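You operate a simulated robot arm through the tools that you are given. There is no shell and no other tool. Be economical: measure what you need, move in short steps, check, and stop when the job is done.

You run a simulated two-armed robot. Do the job below in one go: nothing can be reset, and whatever is moved stays where it is left.

Task
Take the red cap from the inside of the back blue case and leave it on the teal block there. Put one of the silver cans from the bench twenty-six on top of the white spool. Take the white bottle from the grey tray beside the panel and put it on the back shelf of the blue cart. Put the grey spool on the second grey shelf from the bottom. Do these in any order. Set down upright: silver can, white bottle.

It is judged by the outcome, as a careful person would: the job done as asked, and still so three seconds after it is handed in. It fails if anything else is knocked over, pushed out of place, dropped, spilled or broken. Lids that push on must go on centred and level and be pressed home; caps that screw on are set level and turned clockwise until they are tight.

Robot
Two 6-joint arms with two-finger parallel grippers on one trunk, on a base that drives. Base frame: it is fixed to the floor where the robot stands at the start and does not move with it; the origin is under the middle of the robot, x ahead of it, y to its left, z up; the surface under the hand at the start is at about z = 780. Units: mm, rad, N and s.
The left shoulder is at the start at [60, 187, 1072], the right one opposite. With the tool pointing down near the work surface each hand reaches from about 260 to 620 mm from the robot's upright axis, wherever it stands, measured 20 degrees to its own side. Places, roughly: back shelf of the blue cart (100x25 cm) [-3240, -3240, 800]; grey spool (8x8x8 cm) [-4300, -6700, 1600]; red cap (3x3x3 cm) [500, -100, 800]; second grey shelf [-4000, -6800, 600]; silver can [500, 750, 750]; teal block (7x7x2 cm) [600, -100, 800]; white bottle [-4000, -4250, 750]; white spool (8x8x8 cm) [600, 900, 800]. Payload 1.57 kg a hand.
The tool frame of a hand sits at the grasp point between the pads (the TCP): z along the fingers, y along the line on which they close. The tips reach 30 mm beyond it. The gripper opens to 110 mm. The fingers are 24 mm wide and 12 mm thick; the gripper's body (48 by 112 mm) begins 78 mm behind the TCP.
Orientation is that of the tool frame in the base frame, as a unit quaternion [w, x, y, z]. With the fingers straight down and closing along the base's y, the tool's x points along the base's -x, its y along +y and its z along -z.

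Tools
- The arms move only by the tool nudge_tool. It takes "left_increments", "right_increments" or both (then of equal length, played together; a hand with none holds still); each is a list of rows, each a list of 6 numbers: the shift along the base's x, y, z in units of 40 mm (1.0 is 40 mm), then the turn, a rotation vector about the base's x, y, z in units of 6 degrees (1.0 is 6 degrees). In form: [[tx, ty, tz, ax, ay, az], ...]. A call has 1 to 20 rows; each row shifts and turns the commanded pose from where the row before left it. "left_grip" and "right_grip" are, for a hand that has rows, the gripper command, from -1 (shut) to 1 (fully open), values between in proportion, set as the call begins (left out, the last holds). A call with a number of a shift or a turn outside -1 to 1 is refused whole. Rows are played at 5 a second. More than 50 mm and 0.15 rad between two rows, or a gripper value outside its range, and nothing of the call is played. A pose out of reach is approached as far as the arm can. The call stops where the force on the tool passes 40 N (or 10 N more than at its start, if that is more) or the arm is blocked; 0.2 s more then pass. The fingers move at their own pace (about 153 mm/s each) and stop on an object; they squeeze with about 34 N. The grip force told is the motor's: it shows also when the fingers shut on nothing. Time passes only in rows, and 0.2 s behind the last, so rows that do not move let the fingers close. The reply holds the time, the measured pose of the TCP, the force on the tool along the base axes, the opening and the grip force, in the units named above and with some noise, with the torque about the TCP (base axes, N m) and any sound that the robot's microphone picked up.
- Cameras (640 x 400 px; columns grow to the right, rows downward): "scene" is now at [7.1, 55.3, 1597]; the picture's right is [0.57, -0.82, 0.00], its down [-0.64, -0.44, -0.63] and it looks along [0.52, 0.36, -0.78] (base axes); focal length 280 px, centre (320, 200). "left" rides on the left gripper at [70, -16, -141] in its tool frame; the picture's right is [0.23, 0.97, 0.00], its down [-0.86, 0.20, -0.48] and it looks along [-0.47, 0.11, 0.88] (tool axes); focal length 222 px, centre (320, 200). "right" rides on the right gripper at [70, 16, -141] in its tool frame; the picture's right is [-0.23, 0.97, 0.00], its down [-0.86, -0.20, -0.48] and it looks along [-0.47, -0.11, 0.88] (tool axes); focal length 222 px, centre (320, 200).
- camera(camera): a new picture of that camera. It takes no simulated time.
- raise_lower(by): slides the trunk up (or, below 0, down) by that many mm; the arms and the scene camera ride with it, the base frame stays. It gives what a move gives, with no picture.
- roll_base(legs): drives the robot by 1 to 6 legs, each [ahead, left, turn to the left] in mm, mm and rad, along the robot's own axes; the way and the turn of a leg run together, so that a leg with both is an arc; at most 1500 mm and 3.142 rad a leg. The arms and the cameras ride along, it lands a little off, and it stops where it bumps. It gives what a move gives.
- head_to(pan, tilt): turns the head with the scene camera to pan (to the left, within 1.501 rad either way) and tilt (down, from -0.506 to 1.204), counted from straight ahead of the robot. It gives what a move gives.
- point_at(camera, pixels): for up to 12 pixels [column, row] of the newest picture of that camera ("zoom" is the newest enlarged one), the place [x, y, z] in the base frame of the surface seen there, good to about 3 mm, but the place of the scene camera against the robot may be out by one fixed shift of up to 25 mm in any direction. It takes no simulated time.
- inspect(camera, box): a new picture of the part [left, top, right, bottom] of that camera's present view, enlarged. It takes no simulated time.
- sign_off(): hands the job in; it is judged then, once.

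Work in short steps. Measure before you move; look again where a grasp or a placing could have gone wrong, and mend it. You have 110 turns and 88 pictures in all, those below and enlarged ones among them. Open the grippers and draw the arms clear of the work before you hand the job in, unless the task says otherwise; then end with one line.

The tools are called after "Request:" as name(argument=value, ...) on one line, values as JSON. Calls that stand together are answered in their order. nudge_tool: Moves the arms, as the interface text tells. Its arguments: {"type":"object","properties":{"left_increments":{"type":"array","items":{"type":"array","items":{"type":"number"}}},"left_grip":{"type":"number"},"right_increments":{"type":"array","items":{"type":"array","items":{"type":"number"}}},"right_grip":{"type":"number"}},"required":[]} The other tools are called the same way: raise_lower (by) slides the trunk up or down; roll_base (legs) drives the base; head_to (pan, tilt) turns the head that bears the scene camera; camera (camera) takes a picture; point_at (camera, pixels) gives the place of the surface under pixels of a picture; inspect (camera, box) takes an enlarged picture of a part of a camera's view; sign_off () hands the job in.

At the start:

```text
time_s: 0.0
left_eef_pos: [307.7, 383.4, 1113.3]
left_tcp_rot: [0.0, 0.0, 1.0, 0.001]
left_force: [-0.1, 0.2, -1.2]
left_wrist_torque: [0.01, -0.01, 0.02]
left_opening: 110.2
left_grip_force: 0.1
right_eef_pos: [342.7, 28.6, 1043.8]
right_tcp_rot: [0.0, 0.0, 1.0, 0.0]
right_force: [-0.1, -0.5, -0.8]
right_wrist_torque: [0.02, 0.0, 0.0]
right_opening: 109.9
right_grip_force: 0.1
trunk travel left (down, up): [-700.0, 290.0]
robot x, y, heading: [-0.2, -2.1, -0.005]
head pan, tilt: [0.604, 0.894]
```

scene: 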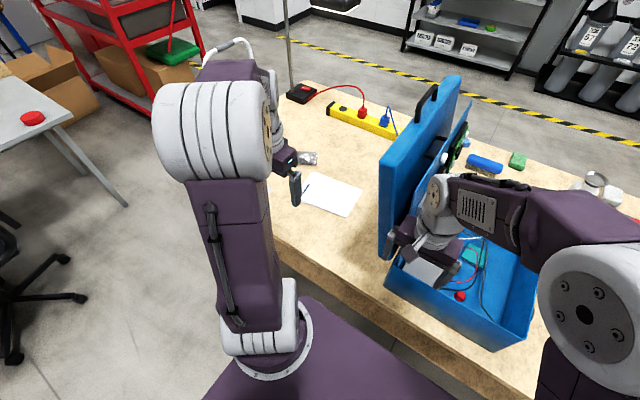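
right: 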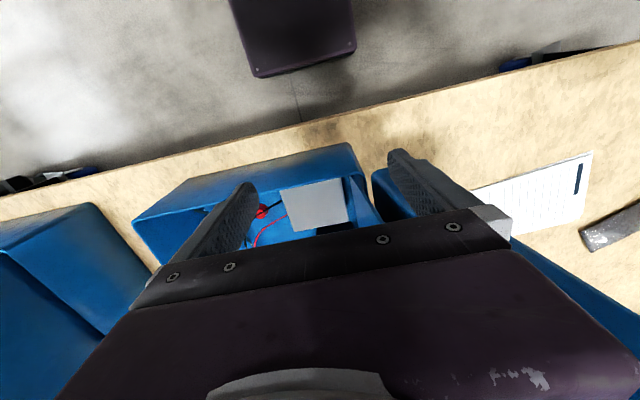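
left: 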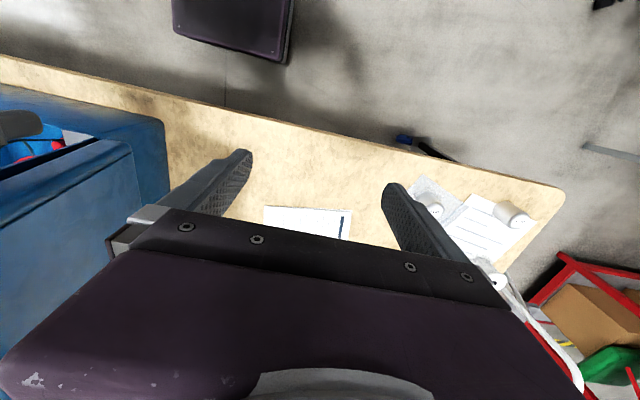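

I start by looking around: the case in front on the right, then the bench to the left.

Request:
head_to(pan=-0.2, tilt=0.8)

Request:
camera(camera="scene")

```text
time_s: 1.1
left_eef_pos: [308.1, 382.7, 1111.6]
left_tcp_rot: [0.0, 0.0, 1.0, 0.0]
left_force: [0.0, -0.3, -0.3]
left_wrist_torque: [0.01, -0.01, -0.01]
left_opening: 109.8
left_grip_force: 0.0
right_eef_pos: [343.0, 29.3, 1043.5]
right_tcp_rot: [0.0, 0.0, 1.0, -0.001]
right_force: [0.2, -0.3, -0.4]
right_wrist_torque: [0.01, 0.03, -0.01]
right_opening: 109.9
right_grip_force: 0.0
trunk travel left (down, up): [-700.0, 290.0]
robot x, y, heading: [-1.6, 1.7, 0.002]
head pan, tilt: [-0.201, 0.799]
```

```text
84 pictures are left
```

scene: 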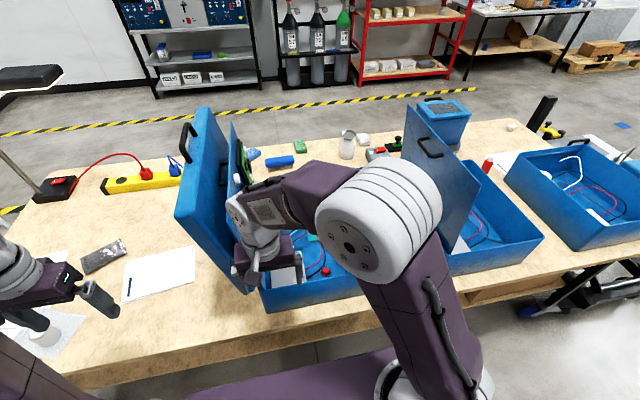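

The right arm hides the case. I raise it and move it to the right for a clear view.

Request:
nudge_tool(right_increments=[[0, 0, 1, 0, 0, 0], [0, 0, 1, 0, 0, 0], [0, -1, 0, 0, 0, 0], [0, -1, 0, 0, 0, 0], [0, -1, 0, 0, 0, 0], [0, -1, 0, 0, 0, 0], [-0.5, -1, 0, 0, 0, 0], [-0.5, -1, 0, 0, 0, 0]])

Request:
camera(camera="scene")

Request:
camera(camera="right")

```text
time_s: 2.9
left_eef_pos: [307.6, 382.1, 1112.8]
left_tcp_rot: [0.0, 0.0, 1.0, 0.0]
left_force: [-0.3, 0.6, -0.6]
left_wrist_torque: [-0.01, 0.0, 0.01]
left_opening: 109.9
left_grip_force: 0.0
right_eef_pos: [301.6, -212.4, 1121.9]
right_tcp_rot: [0.0, 0.0, 1.0, 0.0]
right_force: [0.1, 0.2, 0.2]
right_wrist_torque: [-0.02, 0.01, 0.02]
right_opening: 110.0
right_grip_force: 0.0
trunk travel left (down, up): [-700.0, 290.0]
robot x, y, heading: [-0.2, -1.3, 0.004]
head pan, tilt: [-0.201, 0.799]
```

```text
83 pictures are left
```

scene: 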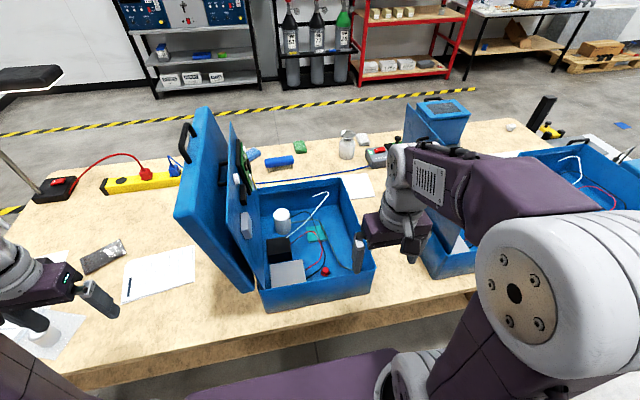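

```text
82 pictures are left
```

right: 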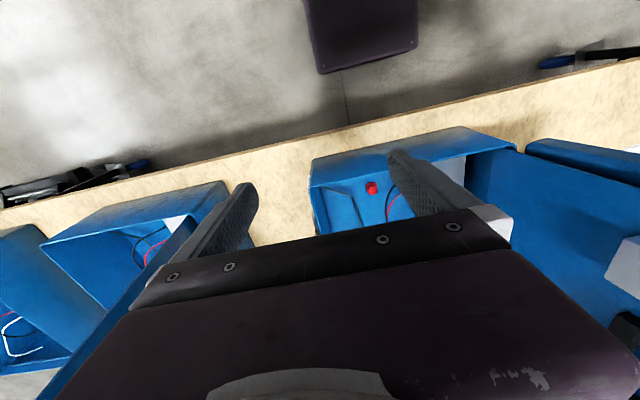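

Request:
inspect(camera="scene", box=[230, 170, 390, 320])

Request:
point_at(camera="right", pixels=[[372, 188], [385, 162], [345, 215], [312, 170], [515, 148], [330, 226], [372, 182]])

Request:
point_at(camera="scene", pixels=[[325, 271], [317, 228], [327, 263], [268, 310], [377, 267], [340, 180], [312, 240], [283, 209], [240, 190], [290, 270]])

```text
2.67 times, centred on (310, 245) of scene
```

zoom: 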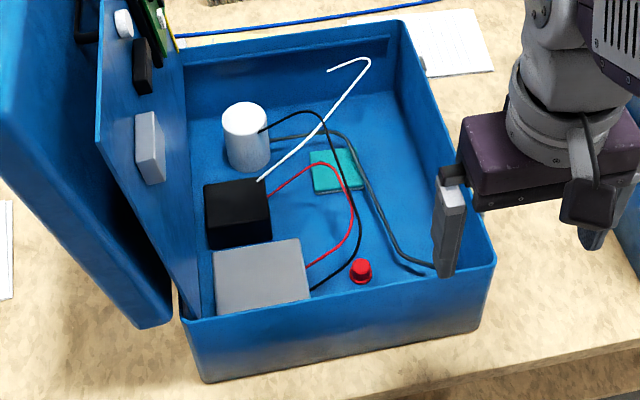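

```text
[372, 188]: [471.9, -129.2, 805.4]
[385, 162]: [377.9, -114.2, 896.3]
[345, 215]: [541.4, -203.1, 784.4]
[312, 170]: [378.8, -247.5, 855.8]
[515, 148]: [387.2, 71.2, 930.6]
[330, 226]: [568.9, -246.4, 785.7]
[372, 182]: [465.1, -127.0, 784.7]
```

```text
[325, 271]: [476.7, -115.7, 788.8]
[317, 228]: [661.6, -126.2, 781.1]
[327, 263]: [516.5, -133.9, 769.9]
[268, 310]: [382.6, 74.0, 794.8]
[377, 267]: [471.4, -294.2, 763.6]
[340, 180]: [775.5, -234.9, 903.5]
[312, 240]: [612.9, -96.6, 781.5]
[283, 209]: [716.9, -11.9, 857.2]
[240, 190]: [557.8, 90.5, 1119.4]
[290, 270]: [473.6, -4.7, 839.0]
```

Measuring the block, cap, wires and case walls in the enlarged picture.

Request:
point_at(camera="zoom", pixels=[[361, 262], [330, 172], [354, 152], [318, 193], [360, 185], [313, 153], [343, 165], [349, 140], [354, 195], [357, 230], [376, 200], [326, 192]])

Request:
point_at(camera="zoom", pixels=[[320, 163], [265, 262], [340, 320], [480, 262], [340, 308], [200, 325], [490, 268], [400, 20], [450, 150], [361, 280], [350, 260], [244, 110]])

```text
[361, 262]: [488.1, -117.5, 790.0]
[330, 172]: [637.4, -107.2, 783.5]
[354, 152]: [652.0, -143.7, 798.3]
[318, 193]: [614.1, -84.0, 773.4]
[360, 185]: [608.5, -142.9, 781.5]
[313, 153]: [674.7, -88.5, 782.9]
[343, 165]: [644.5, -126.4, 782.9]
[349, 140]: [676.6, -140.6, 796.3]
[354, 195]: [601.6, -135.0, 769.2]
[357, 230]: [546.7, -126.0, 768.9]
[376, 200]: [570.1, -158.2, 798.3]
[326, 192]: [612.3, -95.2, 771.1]
```

```text
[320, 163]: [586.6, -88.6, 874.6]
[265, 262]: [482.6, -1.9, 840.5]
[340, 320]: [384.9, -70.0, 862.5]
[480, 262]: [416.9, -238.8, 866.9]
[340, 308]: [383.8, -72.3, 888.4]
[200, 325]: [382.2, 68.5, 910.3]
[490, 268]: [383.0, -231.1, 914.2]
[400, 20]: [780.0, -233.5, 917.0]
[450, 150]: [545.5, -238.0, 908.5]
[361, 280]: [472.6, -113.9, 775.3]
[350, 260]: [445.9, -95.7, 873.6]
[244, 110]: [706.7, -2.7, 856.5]
```

Measuring the wires' heights.

Request:
point_at(camera="zoom", pixels=[[298, 112], [328, 130], [334, 150], [342, 172], [354, 205], [358, 240], [340, 274], [300, 170], [345, 180], [354, 212], [341, 243], [325, 258]])

Request:
inspect(camera="scene", box=[280, 205, 360, 285])

```text
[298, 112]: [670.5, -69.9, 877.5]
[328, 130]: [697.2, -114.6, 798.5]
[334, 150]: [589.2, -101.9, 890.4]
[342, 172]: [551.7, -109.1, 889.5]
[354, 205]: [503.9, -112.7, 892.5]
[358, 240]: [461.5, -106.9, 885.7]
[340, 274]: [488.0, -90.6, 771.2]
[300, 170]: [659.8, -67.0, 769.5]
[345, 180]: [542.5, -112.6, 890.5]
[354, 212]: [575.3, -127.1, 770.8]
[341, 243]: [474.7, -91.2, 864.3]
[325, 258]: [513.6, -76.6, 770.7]
```

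```text
5.00 times, centred on (320, 245) of scene
```

zoom: 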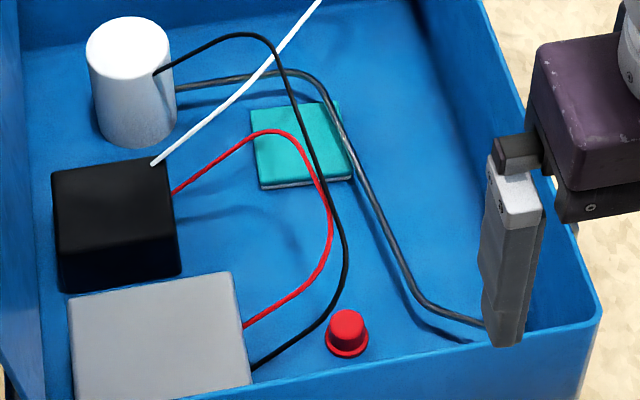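

Request:
point_at(camera="zoom", pixels=[[230, 37], [283, 75], [300, 118], [320, 172], [342, 225], [345, 265], [320, 322], [265, 363], [410, 285], [375, 210], [345, 140], [300, 72]])

Request:
point_at(camera="zoom", pixels=[[200, 170], [235, 144], [265, 132], [303, 152], [325, 205], [327, 245], [300, 290], [250, 322], [160, 158], [240, 90], [300, 20], [347, 325]])

Request:
point_at(camera="zoom", pixels=[[254, 110], [264, 182], [347, 173], [331, 106], [275, 160], [290, 170], [280, 110], [262, 189], [347, 315], [347, 340], [333, 345], [365, 345]])

```text
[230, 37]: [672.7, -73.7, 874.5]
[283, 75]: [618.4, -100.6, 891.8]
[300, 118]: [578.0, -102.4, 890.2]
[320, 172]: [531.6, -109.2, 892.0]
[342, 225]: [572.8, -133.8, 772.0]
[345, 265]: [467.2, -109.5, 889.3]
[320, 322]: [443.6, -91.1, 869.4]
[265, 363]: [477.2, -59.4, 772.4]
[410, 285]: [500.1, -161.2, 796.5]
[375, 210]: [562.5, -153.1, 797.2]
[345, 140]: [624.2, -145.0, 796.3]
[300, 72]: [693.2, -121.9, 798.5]
```

```text
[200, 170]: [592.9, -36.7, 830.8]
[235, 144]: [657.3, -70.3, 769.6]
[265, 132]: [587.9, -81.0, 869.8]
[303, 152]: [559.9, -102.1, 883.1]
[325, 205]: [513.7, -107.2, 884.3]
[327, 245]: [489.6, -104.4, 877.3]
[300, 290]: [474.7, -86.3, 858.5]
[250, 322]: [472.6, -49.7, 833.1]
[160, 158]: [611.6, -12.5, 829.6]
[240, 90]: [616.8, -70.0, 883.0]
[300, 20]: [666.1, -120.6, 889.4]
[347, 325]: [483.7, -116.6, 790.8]
```

```text
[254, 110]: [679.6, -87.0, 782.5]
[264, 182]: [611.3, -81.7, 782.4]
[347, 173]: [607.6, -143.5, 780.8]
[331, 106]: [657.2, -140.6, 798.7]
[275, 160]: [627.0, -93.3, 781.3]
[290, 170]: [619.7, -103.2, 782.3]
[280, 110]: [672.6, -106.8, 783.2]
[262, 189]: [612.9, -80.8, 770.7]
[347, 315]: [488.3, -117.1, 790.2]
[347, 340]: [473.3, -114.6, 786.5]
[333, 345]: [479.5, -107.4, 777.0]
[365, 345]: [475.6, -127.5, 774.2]
```

The cap (zoom 347,325) sits right of the wire loops, and the wires run about 120 mm above the case floor. I will grip with the fingers closing along x and the hand tilted to the right, so first I turn the hand -90° high up and look.

Request:
nudge_tool(right_increments=[[0.3, 0, 0, 0, 0, -1], [0.3, 0, 0, 0, 0, -1], [0.3, 0, 0, 0, 0, -1], [0.3, 0, 0, 0, 0, -1], [0.3, 0, 0, 0, 0, -1], [0.3, 0, 0, 0, 0, -1], [0.3, 0, 0, 0, 0, -1], [0.3, 0, 0, 0, 0, -1], [0.3, 0, 0, 0, 0, -1], [0.3, 0, 0, 0, 0, -1], [0.3, 0, 0, 0, 0, -1], [0.3, 0, 0, 0, 0, -1], [0.3, 0, 0, 0, 0, -1], [0.3, 0, 0, 0, 0, -1], [0.1, 0.5, 0, 0, 0, -1], [0, 0.5, -0.5, 0.83, 0, 0], [0, 0, -0.5, 0.83, 0, 0], [0, 0, -0.5, 0.83, 0, 0], [0, 0, -0.5, 0.83, 0, 0]], right_grip=-0.1)

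Request:
camera(camera="right")

Request:
camera(camera="scene")

```text
time_s: 6.9
left_eef_pos: [308.3, 382.5, 1112.9]
left_tcp_rot: [0.0, 0.0, 1.0, 0.0]
left_force: [1.2, 0.4, 0.2]
left_wrist_torque: [0.01, 0.01, -0.02]
left_opening: 110.0
left_grip_force: 0.0
right_eef_pos: [475.0, -170.7, 1042.5]
right_tcp_rot: [-0.123, 0.696, 0.696, 0.123]
right_force: [-0.2, -0.2, 0.9]
right_wrist_torque: [0.03, 0.0, 0.02]
right_opening: 49.7
right_grip_force: 0.1
trunk travel left (down, up): [-700.0, 290.0]
robot x, y, heading: [-2.0, -0.1, 0.001]
head pan, tilt: [-0.201, 0.799]
```

```text
79 pictures are left
```

right: 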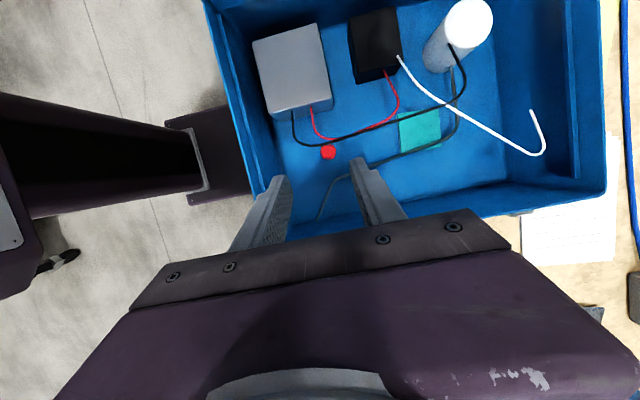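

```text
78 pictures are left
```

scene: 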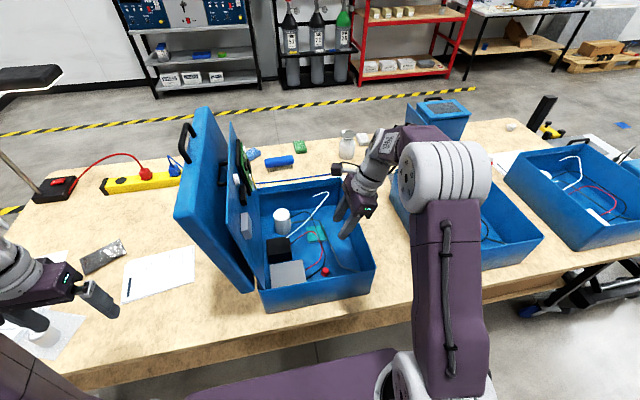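

A clear view. Measuring the cap (328,152), block corners and wires with the right camera.

Request:
inspect(camera="right", box=[260, 80, 480, 220])

Request:
point_at(camera="right", pixels=[[328, 152], [328, 146], [335, 156], [398, 113], [438, 110], [441, 140], [403, 147], [420, 128], [345, 140], [380, 131], [420, 116], [460, 140]])

```text
2.86 times, centred on (370, 150) of right
```

zoom: 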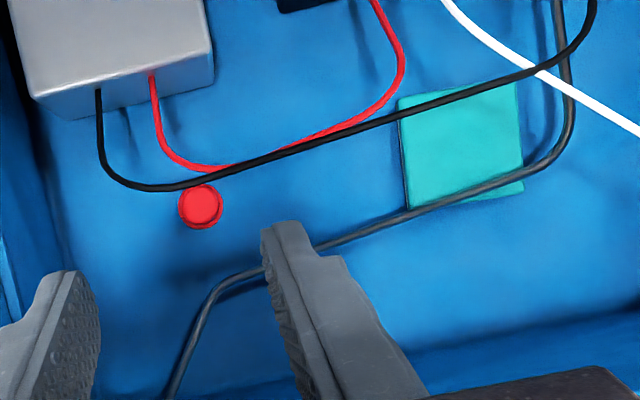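

```text
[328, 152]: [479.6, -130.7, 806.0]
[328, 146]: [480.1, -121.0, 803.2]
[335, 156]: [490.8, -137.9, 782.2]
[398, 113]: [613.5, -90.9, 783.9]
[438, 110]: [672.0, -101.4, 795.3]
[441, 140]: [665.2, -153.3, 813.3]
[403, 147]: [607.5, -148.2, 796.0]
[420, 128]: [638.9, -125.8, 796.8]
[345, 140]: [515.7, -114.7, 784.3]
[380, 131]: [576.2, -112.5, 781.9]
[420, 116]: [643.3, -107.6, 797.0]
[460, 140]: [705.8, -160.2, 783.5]
```

Cap centre is (480, -131), top 806. I descend along the tilted tool axis to TCP (480, -139, 820), checking on the way.

Request:
nudge_tool(right_increments=[[0.125, -0.12, -0.766, 0, 0, 0], [0, 0, -0.766, 0, 0, 0], [0, 0, -0.766, 0, 0, 0], [0, 0, -0.766, 0, 0, 0], [0, 0.2275, -0.625, 0, 0, 0], [0, 0.2275, -0.625, 0, 0, 0]])

Request:
camera(camera="right")

```text
time_s: 8.3
left_eef_pos: [309.2, 382.2, 1112.2]
left_tcp_rot: [0.0, 0.0, 1.0, -0.001]
left_force: [0.2, 0.0, 0.2]
left_wrist_torque: [0.01, 0.0, 0.03]
left_opening: 110.0
left_grip_force: 0.2
right_eef_pos: [479.5, -157.0, 870.0]
right_tcp_rot: [-0.122, 0.697, 0.696, 0.122]
right_force: [-0.2, -0.3, -0.8]
right_wrist_torque: [0.01, 0.01, 0.01]
right_opening: 49.3
right_grip_force: 0.0
trunk travel left (down, up): [-700.0, 290.0]
robot x, y, heading: [-1.0, -3.6, 0.001]
head pan, tilt: [-0.201, 0.799]
```

```text
76 pictures are left
```

right: 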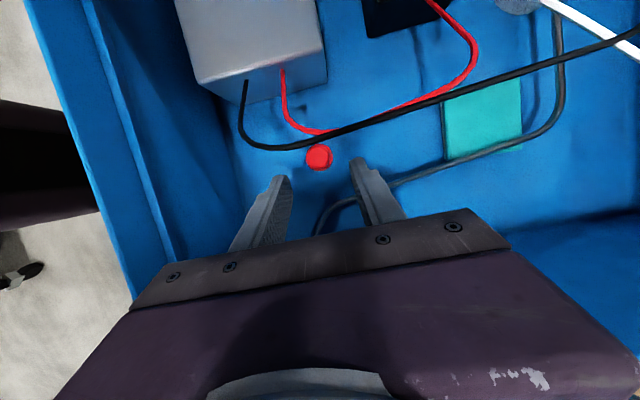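

Aligned: the cap is ahead between the fingers. I go down the last 50 mm and close.

Request:
nudge_tool(right_increments=[[0, 0.2275, -0.625, 0, 0, 0], [0, 0.2275, -0.625, 0, 0, 0], [0, 0, 0, 0, 0, 0]])

Request:
camera(camera="right")

```text
time_s: 9.1
left_eef_pos: [307.9, 383.5, 1112.2]
left_tcp_rot: [0.0, 0.001, 1.0, 0.0]
left_force: [-0.4, -0.3, 0.1]
left_wrist_torque: [-0.02, -0.01, -0.03]
left_opening: 110.1
left_grip_force: 0.0
right_eef_pos: [478.8, -138.6, 820.1]
right_tcp_rot: [-0.122, 0.696, 0.697, 0.121]
right_force: [0.1, 0.0, -0.1]
right_wrist_torque: [0.0, 0.04, -0.04]
right_opening: 49.6
right_grip_force: 0.0
trunk travel left (down, up): [-700.0, 290.0]
robot x, y, heading: [-3.0, 1.0, 0.002]
head pan, tilt: [-0.201, 0.799]
```

```text
75 pictures are left
```

right: 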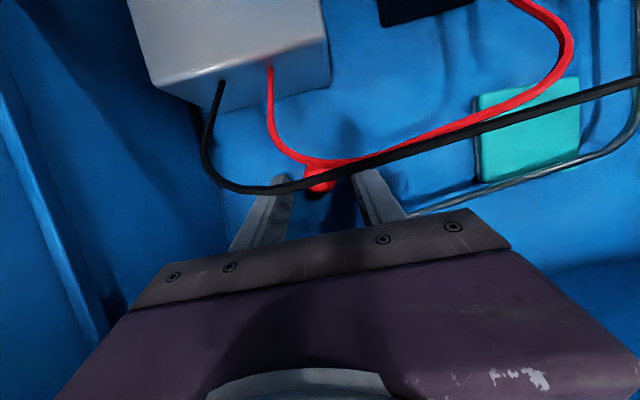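

Cap sits between the pads; closing.

Request:
nudge_tool(right_increments=[[0, 0, 0, 0, 0, 0], [0, 0, 0, 0, 0, 0], [0, 0, 0, 0, 0, 0]], right_grip=-1)

```text
time_s: 9.9
left_eef_pos: [308.9, 383.0, 1112.8]
left_tcp_rot: [0.0, 0.0, 1.0, 0.0]
left_force: [-0.3, 0.4, -0.6]
left_wrist_torque: [-0.01, -0.03, 0.01]
left_opening: 110.2
left_grip_force: 0.1
right_eef_pos: [481.0, -137.9, 821.5]
right_tcp_rot: [-0.122, 0.697, 0.696, 0.122]
right_force: [-0.7, 0.8, 0.0]
right_wrist_torque: [-0.01, -0.01, -0.01]
right_opening: 17.3
right_grip_force: 32.3
trunk travel left (down, up): [-700.0, 290.0]
robot x, y, heading: [-0.3, -0.5, -0.001]
head pan, tilt: [-0.201, 0.799]
```

Cap gripped (17 mm). Lifting back along the axis and then measuring the wires near the block.

Request:
nudge_tool(right_increments=[[0, -0.2275, 0.625, 0, 0, 0], [0, -0.2275, 0.625, 0, 0, 0], [0, -0.2275, 0.625, 0, 0, 0], [0, -0.2275, 0.625, 0, 0, 0], [0, -0.2275, 0.625, 0, 0, 0], [0, -0.2275, 0.625, 0, 0, 0]])

Request:
inspect(camera="right", box=[260, 20, 580, 220])

```text
time_s: 11.3
left_eef_pos: [308.6, 383.6, 1113.4]
left_tcp_rot: [0.001, 0.0, 1.0, 0.0]
left_force: [0.3, -0.5, 0.9]
left_wrist_torque: [-0.02, -0.03, -0.03]
left_opening: 110.0
left_grip_force: 0.1
right_eef_pos: [478.3, -193.8, 971.4]
right_tcp_rot: [-0.123, 0.696, 0.696, 0.121]
right_force: [-0.5, -0.8, 0.1]
right_wrist_torque: [0.04, -0.01, 0.0]
right_opening: 17.5
right_grip_force: 32.3
trunk travel left (down, up): [-700.0, 290.0]
robot x, y, heading: [1.3, 0.2, 0.001]
head pan, tilt: [-0.201, 0.799]
```

```text
2.00 times, centred on (420, 120) of right
```

zoom: 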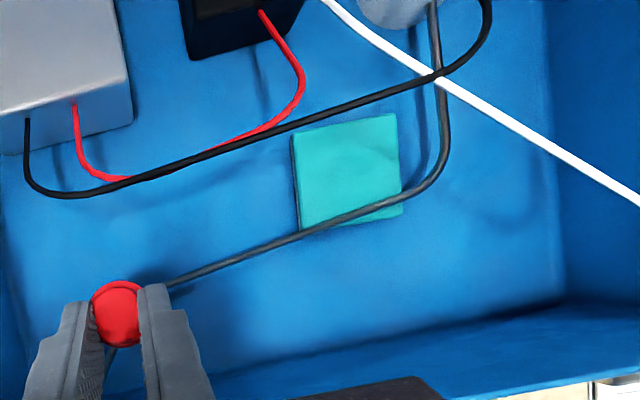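

Request:
point_at(camera="zoom", pixels=[[395, 48], [440, 82], [480, 107], [530, 135], [580, 167], [630, 198], [400, 88], [350, 107], [300, 127], [440, 140], [415, 185], [350, 212]])

Request:
point_at(camera="zoom", pixels=[[294, 137], [394, 115], [401, 182], [300, 222], [345, 165], [398, 210], [300, 227], [291, 140]])

```text
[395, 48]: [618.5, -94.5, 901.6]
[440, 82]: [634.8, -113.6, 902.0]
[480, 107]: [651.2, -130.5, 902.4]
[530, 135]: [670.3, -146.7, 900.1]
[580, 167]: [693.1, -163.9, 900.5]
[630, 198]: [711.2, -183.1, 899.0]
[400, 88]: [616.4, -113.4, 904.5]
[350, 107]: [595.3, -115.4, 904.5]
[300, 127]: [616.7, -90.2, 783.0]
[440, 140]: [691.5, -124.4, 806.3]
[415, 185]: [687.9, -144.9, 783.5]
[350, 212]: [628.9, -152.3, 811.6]
```

```text
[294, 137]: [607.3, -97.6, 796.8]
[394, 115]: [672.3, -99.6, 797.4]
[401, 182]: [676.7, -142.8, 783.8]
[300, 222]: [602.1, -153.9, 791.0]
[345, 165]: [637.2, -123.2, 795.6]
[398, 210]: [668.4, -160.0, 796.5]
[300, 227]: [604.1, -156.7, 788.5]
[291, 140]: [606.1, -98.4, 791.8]
```

The wires top out at about 902 and the block is x 606–672, y -98..-160, top 797. I move over to place the cap at about (628, -127), staying on the tilted axis.

Request:
nudge_tool(right_increments=[[0.93, 0.03, 0.08, 0, 0, 0], [0.93, 0.03, 0.08, 0, 0, 0], [0.93, 0.03, 0.08, 0, 0, 0], [0.93, 0.03, 0.08, 0, 0, 0], [0, 0, 0, 0, 0, 0]])

```text
time_s: 12.5
left_eef_pos: [308.9, 383.2, 1112.1]
left_tcp_rot: [-0.001, 0.0, 1.0, 0.001]
left_force: [0.8, 0.1, 0.6]
left_wrist_torque: [0.01, -0.02, 0.04]
left_opening: 110.0
left_grip_force: 0.1
right_eef_pos: [592.7, -186.8, 980.9]
right_tcp_rot: [-0.123, 0.696, 0.697, 0.122]
right_force: [-0.1, 0.2, 0.4]
right_wrist_torque: [-0.02, -0.02, -0.02]
right_opening: 17.5
right_grip_force: 32.6
right hand out of reach, approached as far as the arm can: row 4
trunk travel left (down, up): [-700.0, 290.0]
robot x, y, heading: [3.5, 0.5, -0.003]
head pan, tilt: [-0.201, 0.799]
```

Out of reach at x ≈ 593; I need to drive forward a bit. Checking clearance between base and bench.

Request:
head_to(pan=0.0, tilt=1.2)

Request:
camera(camera="scene")

```text
time_s: 13.4
left_eef_pos: [308.6, 382.4, 1112.5]
left_tcp_rot: [0.0, 0.0, 1.0, 0.0]
left_force: [-0.3, 1.1, 0.4]
left_wrist_torque: [0.02, -0.03, 0.02]
left_opening: 109.9
left_grip_force: 0.0
right_eef_pos: [594.1, -186.4, 980.5]
right_tcp_rot: [-0.123, 0.696, 0.696, 0.122]
right_force: [0.4, -0.1, -0.2]
right_wrist_torque: [0.0, -0.01, 0.03]
right_opening: 22.2
right_grip_force: 33.3
trunk travel left (down, up): [-700.0, 290.0]
robot x, y, heading: [-2.3, 0.1, -0.002]
head pan, tilt: [0.0, 1.201]
```

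```text
73 pictures are left
```

scene: 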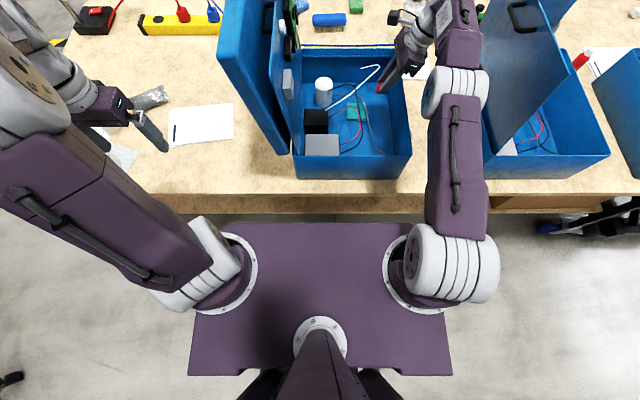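

The right opening now reads 22 mm instead of 17.5; checking the cap, and measuring the plate's front edge against the bench edge.

Request:
inspect(camera="right", box=[260, 100, 420, 200])

Request:
point_at(camera="scene", pixels=[[320, 226], [320, 192], [320, 212], [320, 218], [350, 190], [250, 200]])

```text
4.00 times, centred on (340, 150) of right
```

zoom: 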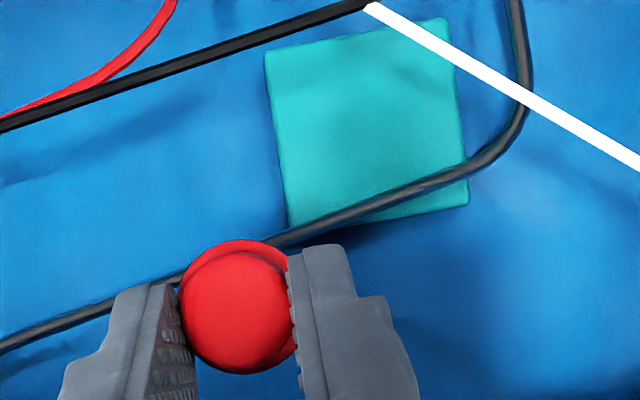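

```text
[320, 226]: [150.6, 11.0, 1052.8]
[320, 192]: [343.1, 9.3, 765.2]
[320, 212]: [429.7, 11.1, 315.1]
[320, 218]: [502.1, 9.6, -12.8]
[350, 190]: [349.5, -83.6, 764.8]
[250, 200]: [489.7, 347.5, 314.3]
```

Cap still held, though it shifted slightly. Bench edge is at x ≈ 340 and the plate front at 150, so I drive ahead 70 mm.

Request:
roll_base(legs=[[70, 0, 0]])

Request:
inspect(camera="right", box=[260, 100, 420, 200])

```text
time_s: 14.4
left_eef_pos: [378.2, 382.8, 1112.9]
left_tcp_rot: [0.0, 0.0, 1.0, 0.0]
left_force: [1.3, 0.2, -0.7]
left_wrist_torque: [-0.01, -0.05, -0.03]
left_opening: 109.8
left_grip_force: 0.0
right_eef_pos: [662.2, -187.8, 982.0]
right_tcp_rot: [-0.121, 0.697, 0.696, 0.122]
right_force: [0.9, -0.8, 0.6]
right_wrist_torque: [0.03, -0.01, 0.0]
right_opening: 22.1
right_grip_force: 33.9
trunk travel left (down, up): [-700.0, 290.0]
robot x, y, heading: [69.7, -2.5, 0.001]
head pan, tilt: [0.0, 1.201]
```

```text
4.00 times, centred on (340, 150) of right
```

zoom: 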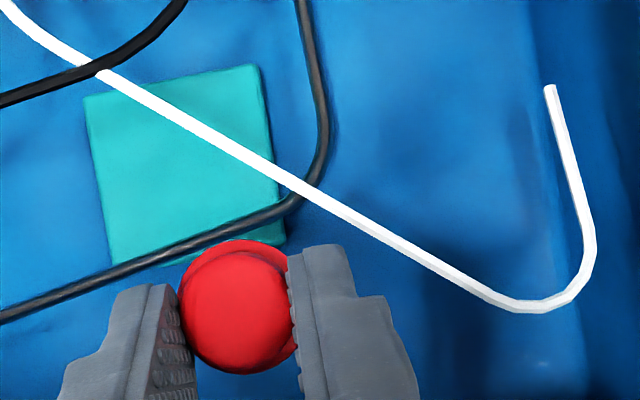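

Cap is steady. I move to x 628 and descend along the axis, stopping 25 mm short.

Request:
nudge_tool(right_increments=[[-0.85, 0, 0, 0, 0, 0], [0, 0, 0, 0, 0, 0], [0, 0.2275, -0.625, 0, 0, 0], [0, 0.2275, -0.625, 0, 0, 0], [0, 0.2275, -0.625, 0, 0, 0], [0, 0, 0, 0, 0, 0]])

Request:
camera(camera="right")

```text
time_s: 15.8
left_eef_pos: [379.0, 381.7, 1112.8]
left_tcp_rot: [0.0, 0.0, 1.0, 0.0]
left_force: [-0.4, 0.5, -0.8]
left_wrist_torque: [-0.01, 0.0, -0.01]
left_opening: 110.1
left_grip_force: 0.0
right_eef_pos: [629.5, -160.1, 905.7]
right_tcp_rot: [-0.122, 0.697, 0.696, 0.123]
right_force: [0.1, 0.2, 0.4]
right_wrist_torque: [0.0, -0.03, 0.01]
right_opening: 22.2
right_grip_force: 33.8
trunk travel left (down, up): [-700.0, 290.0]
robot x, y, heading: [70.9, -1.0, -0.004]
head pan, tilt: [0.0, 1.201]
```

```text
70 pictures are left
```

right: 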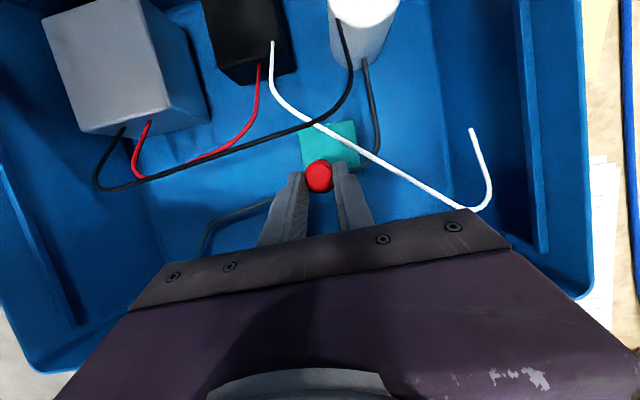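

On track. I continue down another 50 mm, shading 4 mm toward the robot.

Request:
nudge_tool(right_increments=[[-0.1, 0.2275, -0.625, 0, 0, 0], [0, 0.2275, -0.625, 0, 0, 0], [0, 0, 0, 0, 0, 0]])

Request:
camera(camera="right")

Request:
head_to(pan=-0.25, tilt=0.85)

Request:
inspect(camera="scene", box=[260, 140, 420, 260])

```text
time_s: 16.6
left_eef_pos: [378.3, 382.1, 1112.6]
left_tcp_rot: [-0.001, 0.0, 1.0, 0.0]
left_force: [-0.5, -0.2, -0.6]
left_wrist_torque: [-0.01, 0.02, -0.02]
left_opening: 109.9
left_grip_force: 0.2
right_eef_pos: [624.9, -142.6, 856.5]
right_tcp_rot: [-0.122, 0.697, 0.696, 0.122]
right_force: [0.5, -0.1, 0.0]
right_wrist_torque: [0.01, 0.01, -0.01]
right_opening: 22.3
right_grip_force: 33.8
trunk travel left (down, up): [-700.0, 290.0]
robot x, y, heading: [68.9, -2.2, -0.004]
head pan, tilt: [0.0, 1.201]
```

```text
69 pictures are left
```

right: 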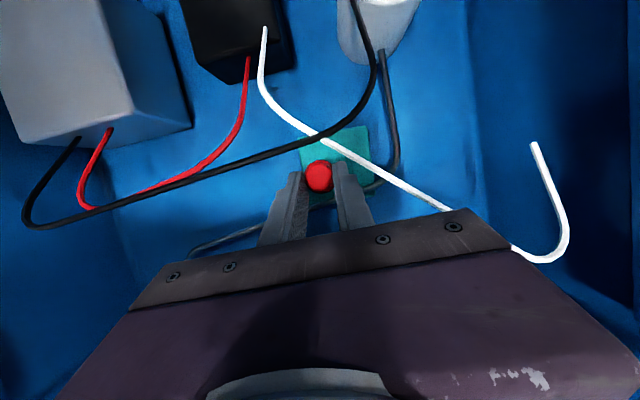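

```text
time_s: 17.5
left_eef_pos: [378.3, 382.5, 1113.5]
left_tcp_rot: [0.0, 0.0, 1.0, 0.0]
left_force: [-0.3, -0.1, 0.2]
left_wrist_torque: [0.0, 0.0, 0.01]
left_opening: 110.0
left_grip_force: 0.0
right_eef_pos: [624.4, -142.9, 854.1]
right_tcp_rot: [-0.122, 0.696, 0.697, 0.122]
right_force: [-0.1, -0.2, -0.4]
right_wrist_torque: [0.03, 0.0, 0.01]
right_opening: 22.3
right_grip_force: 33.9
trunk travel left (down, up): [-700.0, 290.0]
robot x, y, heading: [70.8, -1.4, 0.001]
head pan, tilt: [-0.25, 0.85]
```

```text
3.33 times, centred on (340, 200) of scene
```

zoom: 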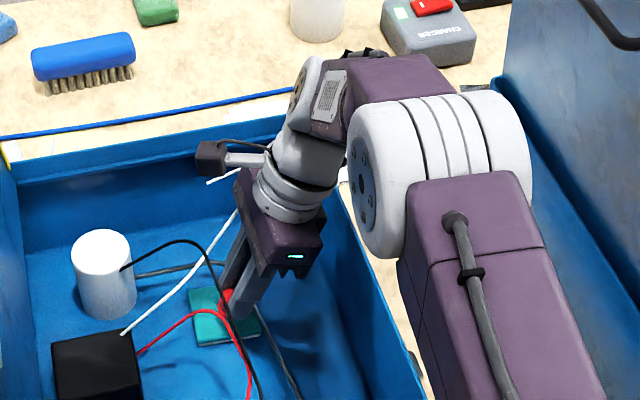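

About 20 mm to go. Descending in 4 mm steps while watching force.

Request:
nudge_tool(right_increments=[[0, 0.036, -0.1, 0, 0, 0], [0, 0.036, -0.1, 0, 0, 0], [0, 0.036, -0.1, 0, 0, 0], [0, 0, 0, 0, 0, 0]])

Request:
inspect(camera="right", box=[260, 100, 420, 220])

```text
time_s: 18.5
left_eef_pos: [378.5, 382.0, 1110.9]
left_tcp_rot: [0.0, 0.0, 1.0, 0.0]
left_force: [0.6, 0.0, 0.4]
left_wrist_torque: [-0.02, 0.02, -0.02]
left_opening: 110.0
left_grip_force: 0.0
right_eef_pos: [624.0, -137.5, 844.3]
right_tcp_rot: [-0.123, 0.696, 0.697, 0.122]
right_force: [-0.2, -0.6, -1.1]
right_wrist_torque: [0.02, 0.02, -0.03]
right_opening: 22.3
right_grip_force: 34.1
trunk travel left (down, up): [-700.0, 290.0]
robot x, y, heading: [69.4, -3.7, -0.0]
head pan, tilt: [-0.25, 0.85]
```

```text
3.33 times, centred on (340, 160) of right
```

zoom: 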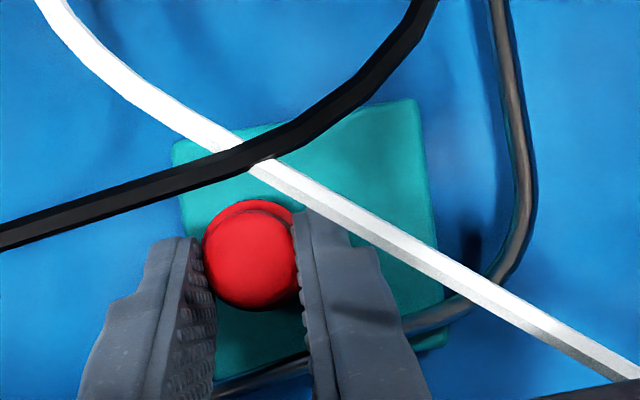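

Still free. Continuing down by 3 mm steps until contact.

Request:
nudge_tool(right_increments=[[0, 0.027, -0.075, 0, 0, 0], [0, 0.027, -0.075, 0, 0, 0], [0, 0.027, -0.075, 0, 0, 0], [0, 0, 0, 0, 0, 0]])

```text
time_s: 19.5
left_eef_pos: [379.3, 382.3, 1112.9]
left_tcp_rot: [0.0, 0.0, 1.0, 0.0]
left_force: [0.2, 0.7, 0.2]
left_wrist_torque: [-0.02, 0.0, 0.03]
left_opening: 109.9
left_grip_force: 0.0
right_eef_pos: [626.5, -132.7, 835.3]
right_tcp_rot: [-0.123, 0.696, 0.697, 0.122]
right_force: [-0.6, -0.3, 0.6]
right_wrist_torque: [0.0, 0.01, -0.01]
right_opening: 22.3
right_grip_force: 34.1
trunk travel left (down, up): [-700.0, 290.0]
robot x, y, heading: [67.3, 0.1, 0.001]
head pan, tilt: [-0.25, 0.85]
```

Request:
nudge_tool(right_increments=[[0, 0.01, -0.04, 0, 0, 0], [0, 0.01, -0.04, 0, 0, 0], [0, 0, 0, 0, 0, 0]])

Request:
inspect(camera="right", box=[260, 100, 420, 220])

```text
time_s: 20.3
left_eef_pos: [377.5, 382.2, 1113.7]
left_tcp_rot: [0.001, 0.0, 1.0, 0.0]
left_force: [-0.8, -0.3, 0.1]
left_wrist_torque: [-0.02, -0.01, -0.02]
left_opening: 110.1
left_grip_force: 0.2
right_eef_pos: [625.8, -132.9, 833.6]
right_tcp_rot: [-0.12, 0.697, 0.696, 0.124]
right_force: [1.4, -5.2, 20.8]
right_wrist_torque: [0.0, -0.06, -0.05]
right_opening: 22.5
right_grip_force: 34.1
trunk travel left (down, up): [-700.0, 290.0]
robot x, y, heading: [72.8, 1.4, 0.001]
head pan, tilt: [-0.25, 0.85]
```

```text
3.33 times, centred on (340, 160) of right
```

zoom: 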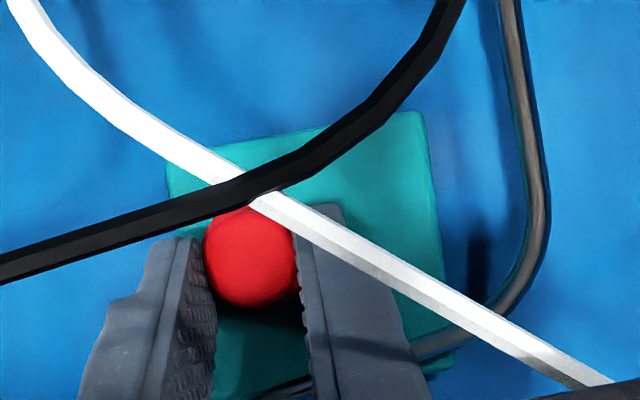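

Contact at z 833.6 (21 N). I back off slightly and open to about 34 mm.

Request:
nudge_tool(right_increments=[[0, 0, 0.025, 0, 0, 0], [0, 0, 0, 0, 0, 0]], right_grip=-0.38)

Request:
inspect(camera="right", box=[260, 100, 420, 220])

```text
time_s: 20.9
left_eef_pos: [378.2, 383.2, 1111.7]
left_tcp_rot: [0.0, 0.0, 1.0, 0.001]
left_force: [0.3, 0.0, -0.2]
left_wrist_torque: [0.0, -0.01, 0.03]
left_opening: 110.3
left_grip_force: 0.0
right_eef_pos: [626.2, -131.5, 831.7]
right_tcp_rot: [-0.123, 0.697, 0.696, 0.122]
right_force: [-0.6, -0.1, -0.2]
right_wrist_torque: [-0.02, 0.01, 0.0]
right_opening: 34.1
right_grip_force: 0.1
trunk travel left (down, up): [-700.0, 290.0]
robot x, y, heading: [69.7, 4.3, -0.001]
head pan, tilt: [-0.25, 0.85]
```

```text
3.33 times, centred on (340, 160) of right
```

zoom: 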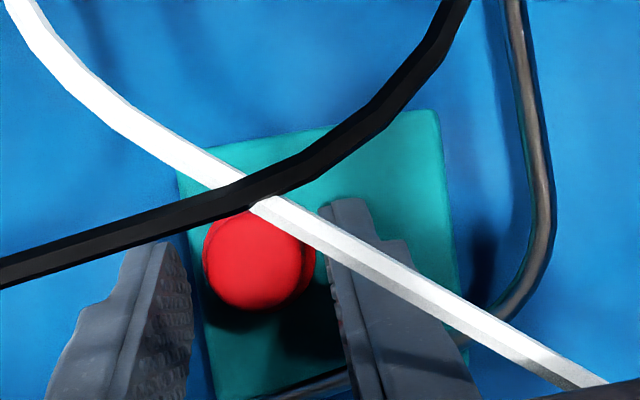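

Released; retracting along the axis and looking.

Request:
nudge_tool(right_increments=[[0, -0.2275, 0.625, 0, 0, 0], [0, -0.2275, 0.625, 0, 0, 0], [0, -0.2275, 0.625, 0, 0, 0], [0, -0.2275, 0.625, 0, 0, 0], [0, -0.2275, 0.625, 0, 0, 0], [0, -0.2275, 0.625, 0, 0, 0]])

Request:
inspect(camera="right", box=[260, 80, 420, 200])

Request:
inspect(camera="scene", box=[280, 180, 360, 240])

```text
time_s: 22.3
left_eef_pos: [378.7, 382.0, 1113.6]
left_tcp_rot: [0.0, 0.001, 1.0, 0.0]
left_force: [-0.3, 0.6, 0.5]
left_wrist_torque: [-0.02, 0.0, 0.0]
left_opening: 110.0
left_grip_force: 0.0
right_eef_pos: [624.5, -186.9, 982.7]
right_tcp_rot: [-0.123, 0.696, 0.697, 0.123]
right_force: [0.5, 0.1, -0.3]
right_wrist_torque: [-0.02, 0.0, 0.02]
right_opening: 34.1
right_grip_force: 0.0
trunk travel left (down, up): [-700.0, 290.0]
robot x, y, heading: [73.9, 1.0, 0.001]
head pan, tilt: [-0.25, 0.85]
```

```text
3.33 times, centred on (340, 140) of right
```

zoom: 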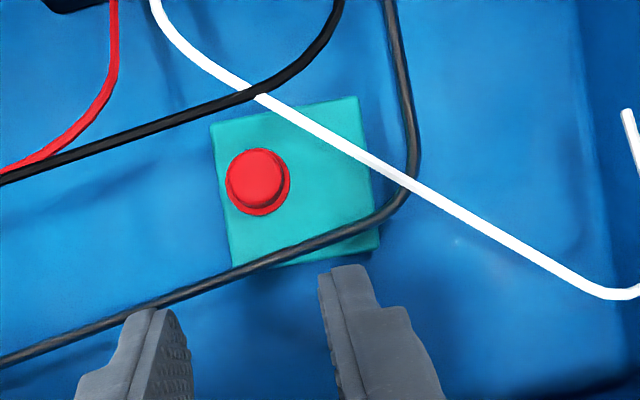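

```text
6.67 times, centred on (320, 210) of scene
```

zoom: 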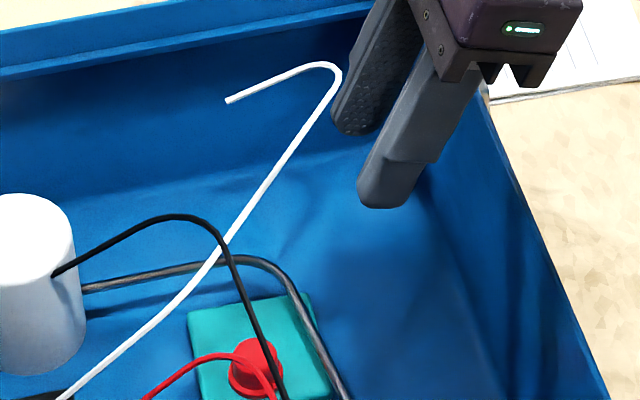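

The cap stands on the block. I raise and stow the right arm, then look left for the cans and white spool.

Request:
nudge_tool(right_increments=[[0, -0.3, 1, 0, 0, 0], [0, 0, 1, 0, 0, 0], [-1, 0, 1, -0.83, 0, 0], [-1, 0, 0.5, -0.83, 0, 0], [-1, 0, 0, -0.83, 0, 0], [-1, 0, 0, -0.83, 0, 0], [-0.5, 0, 0, 0, 0, 1], [-0.5, 0, 0, 0, 0, 1], [-0.5, 0, 0, 0, 0, 1], [-0.5, 0, 0, 0, 0, 1], [-0.5, 0, 0, 0, 0, 1], [0, 0, 0, 0, 0, 1], [0, 0, 0, 0, 0, 1], [0, 0, 0, 0, 0, 1], [0, 0, 0, 0, 0, 1], [0, 0, 0, 0, 0, 1], [0, 0, 0, 0, 0, 1], [0, 0, 0, 0, 0, 1], [0, 0, 0, 0, 0, 1], [0, 0, 0, 0, 0, 1]])

Request:
head_to(pan=0.9, tilt=0.7)

Request:
camera(camera="scene")

```text
refused: row 3 steps farther than a row can; nothing moved
```

```text
time_s: 23.6
left_eef_pos: [380.0, 382.6, 1112.9]
left_tcp_rot: [0.0, 0.0, 1.0, 0.0]
left_force: [-0.4, 0.9, -0.4]
left_wrist_torque: [0.0, -0.01, -0.01]
left_opening: 109.9
left_grip_force: 0.1
right_eef_pos: [624.1, -187.0, 982.2]
right_tcp_rot: [-0.122, 0.696, 0.697, 0.122]
right_force: [0.6, 0.7, -0.2]
right_wrist_torque: [0.0, 0.01, 0.02]
right_opening: 34.1
right_grip_force: 0.0
trunk travel left (down, up): [-700.0, 290.0]
robot x, y, heading: [72.1, -0.9, -0.001]
head pan, tilt: [0.901, 0.7]
```

```text
62 pictures are left
```

scene: 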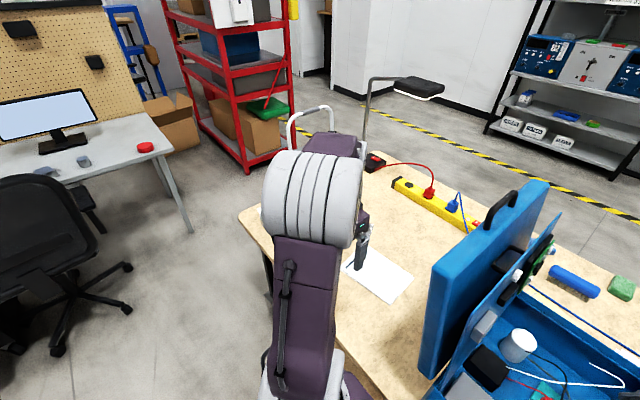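

One row was too long; redo the stow of the right arm, and take the left hand's view of the bench's left end.

Request:
nudge_tool(right_increments=[[0, -0.3, 1, 0, 0, 0], [0, 0, 1, 0, 0, 0], [-0.8, 0, 0.8, -0.83, 0, 0], [-1, 0, 0.5, -0.83, 0, 0], [-1, 0, 0, -0.83, 0, 0], [-1, 0, 0, -0.83, 0, 0], [-0.5, 0, 0, 0, 0, 1], [-0.5, 0, 0, 0, 0, 1], [-0.5, 0, 0, 0, 0, 1], [-0.5, 0, 0, 0, 0, 1], [-0.5, 0, 0, 0, 0, 1], [0, 0, 0, 0, 0, 1], [0, 0, 0, 0, 0, 1], [0, 0, 0, 0, 0, 1], [0, 0, 0, 0, 0, 1], [0, 0, 0, 0, 0, 1], [0, 0, 0, 0, 0, 1], [0, 0, 0, 0, 0, 1], [0, 0, 0, 0, 0, 1], [0, 0, 0, 0, 0, 1]])

Request:
camera(camera="left")

```text
time_s: 27.8
left_eef_pos: [379.0, 382.2, 1112.7]
left_tcp_rot: [0.0, 0.0, 1.0, 0.0]
left_force: [-0.3, 0.1, 1.0]
left_wrist_torque: [0.05, 0.02, 0.03]
left_opening: 109.9
left_grip_force: 0.1
right_eef_pos: [372.6, -198.8, 1114.9]
right_tcp_rot: [0.001, 0.052, 0.999, 0.0]
right_force: [-0.4, 0.4, -0.1]
right_wrist_torque: [0.02, -0.03, -0.03]
right_opening: 34.1
right_grip_force: 0.1
trunk travel left (down, up): [-700.0, 290.0]
robot x, y, heading: [71.6, 3.1, -0.003]
head pan, tilt: [0.901, 0.7]
```

```text
61 pictures are left
```

left: 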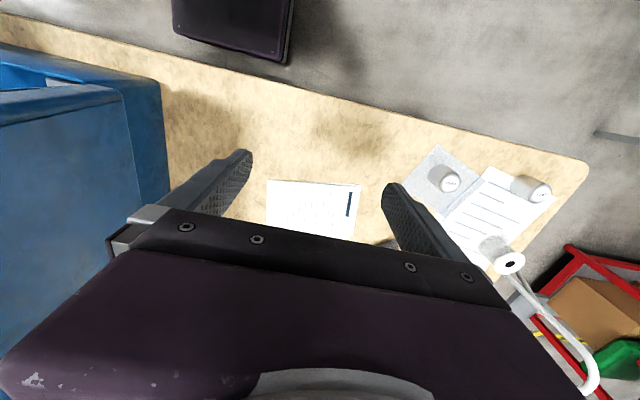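

Request:
inspect(camera="left", box=[400, 130, 600, 300])

Request:
point_at(camera="left", pixels=[[450, 183], [532, 180], [537, 192], [508, 262], [443, 150], [590, 165], [485, 255], [570, 370]])

```text
2.35 times, centred on (500, 215) of left
```

zoom: 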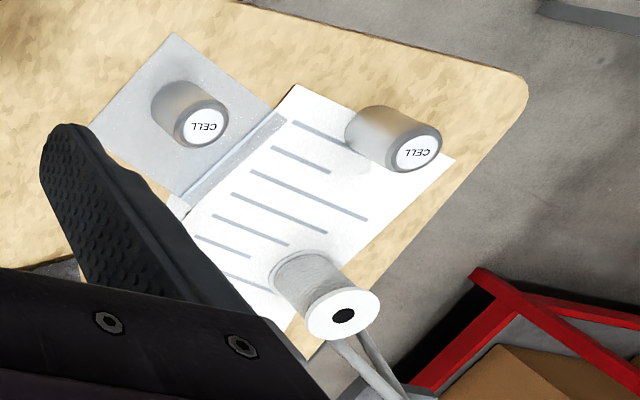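

```text
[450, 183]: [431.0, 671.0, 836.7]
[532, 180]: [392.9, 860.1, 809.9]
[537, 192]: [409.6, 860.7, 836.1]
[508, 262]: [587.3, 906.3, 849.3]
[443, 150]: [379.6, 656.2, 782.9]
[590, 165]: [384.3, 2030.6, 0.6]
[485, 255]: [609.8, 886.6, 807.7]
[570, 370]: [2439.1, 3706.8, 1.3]
```

Two CELL cans (one at (410,861)) and the spool (587,906, top 849). I check obstacles to the left before sliding left.

Request:
point_at(camera="scene", pixels=[[190, 230], [130, 265], [55, 350], [240, 215], [172, 145], [250, 165], [390, 90]])

```text
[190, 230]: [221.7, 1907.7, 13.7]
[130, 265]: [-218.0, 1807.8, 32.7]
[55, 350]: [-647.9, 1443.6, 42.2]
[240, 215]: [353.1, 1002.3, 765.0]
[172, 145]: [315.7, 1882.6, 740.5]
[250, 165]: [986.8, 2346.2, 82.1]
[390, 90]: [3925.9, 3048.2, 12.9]
```

Request:
point_at(camera="scene", pixels=[[290, 130], [310, 110], [331, 120], [365, 130], [372, 90], [420, 85], [398, 92], [438, 92]])

Request:
inspect(camera="scene", box=[240, 60, 480, 220])

```text
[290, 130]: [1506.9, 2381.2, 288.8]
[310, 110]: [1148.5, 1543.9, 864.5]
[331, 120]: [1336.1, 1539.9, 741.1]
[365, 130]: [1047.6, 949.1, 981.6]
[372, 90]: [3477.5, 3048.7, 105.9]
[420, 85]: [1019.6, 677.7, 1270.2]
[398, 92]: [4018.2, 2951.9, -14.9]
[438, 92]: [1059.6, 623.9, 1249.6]
```

```text
2.50 times, centred on (360, 140) of scene
```

zoom: 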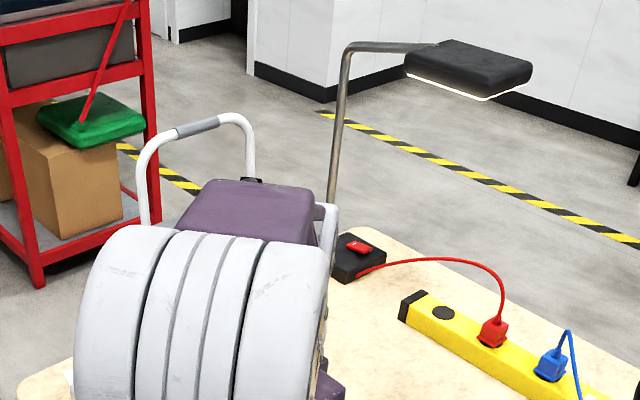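

All clear on the left. Sliding left 640 mm.

Request:
roll_base(legs=[[0, 640, 0]])

Request:
camera(camera="left")

```text
time_s: 29.8
left_eef_pos: [379.3, 623.8, 1113.9]
left_tcp_rot: [0.0, 0.002, 1.0, 0.001]
left_force: [0.1, -0.1, -0.5]
left_wrist_torque: [0.07, -0.02, -0.01]
left_opening: 109.9
left_grip_force: 0.0
right_eef_pos: [372.8, 30.8, 1116.0]
right_tcp_rot: [0.002, 0.055, 0.998, -0.014]
right_force: [-0.6, -1.6, 0.3]
right_wrist_torque: [0.13, -0.08, 0.05]
right_opening: 34.2
right_grip_force: 0.1
trunk travel left (down, up): [-700.0, 290.0]
robot x, y, heading: [70.3, 247.0, -0.007]
head pan, tilt: [0.901, 0.7]
stopped in leg 1: the force on the tool passed its limit at 209 N (the readings are from after the stop); the commanded pose is now the measured one
```

```text
58 pictures are left
```

left: 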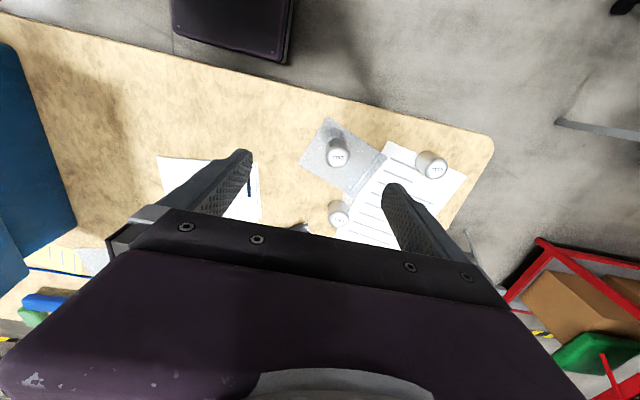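

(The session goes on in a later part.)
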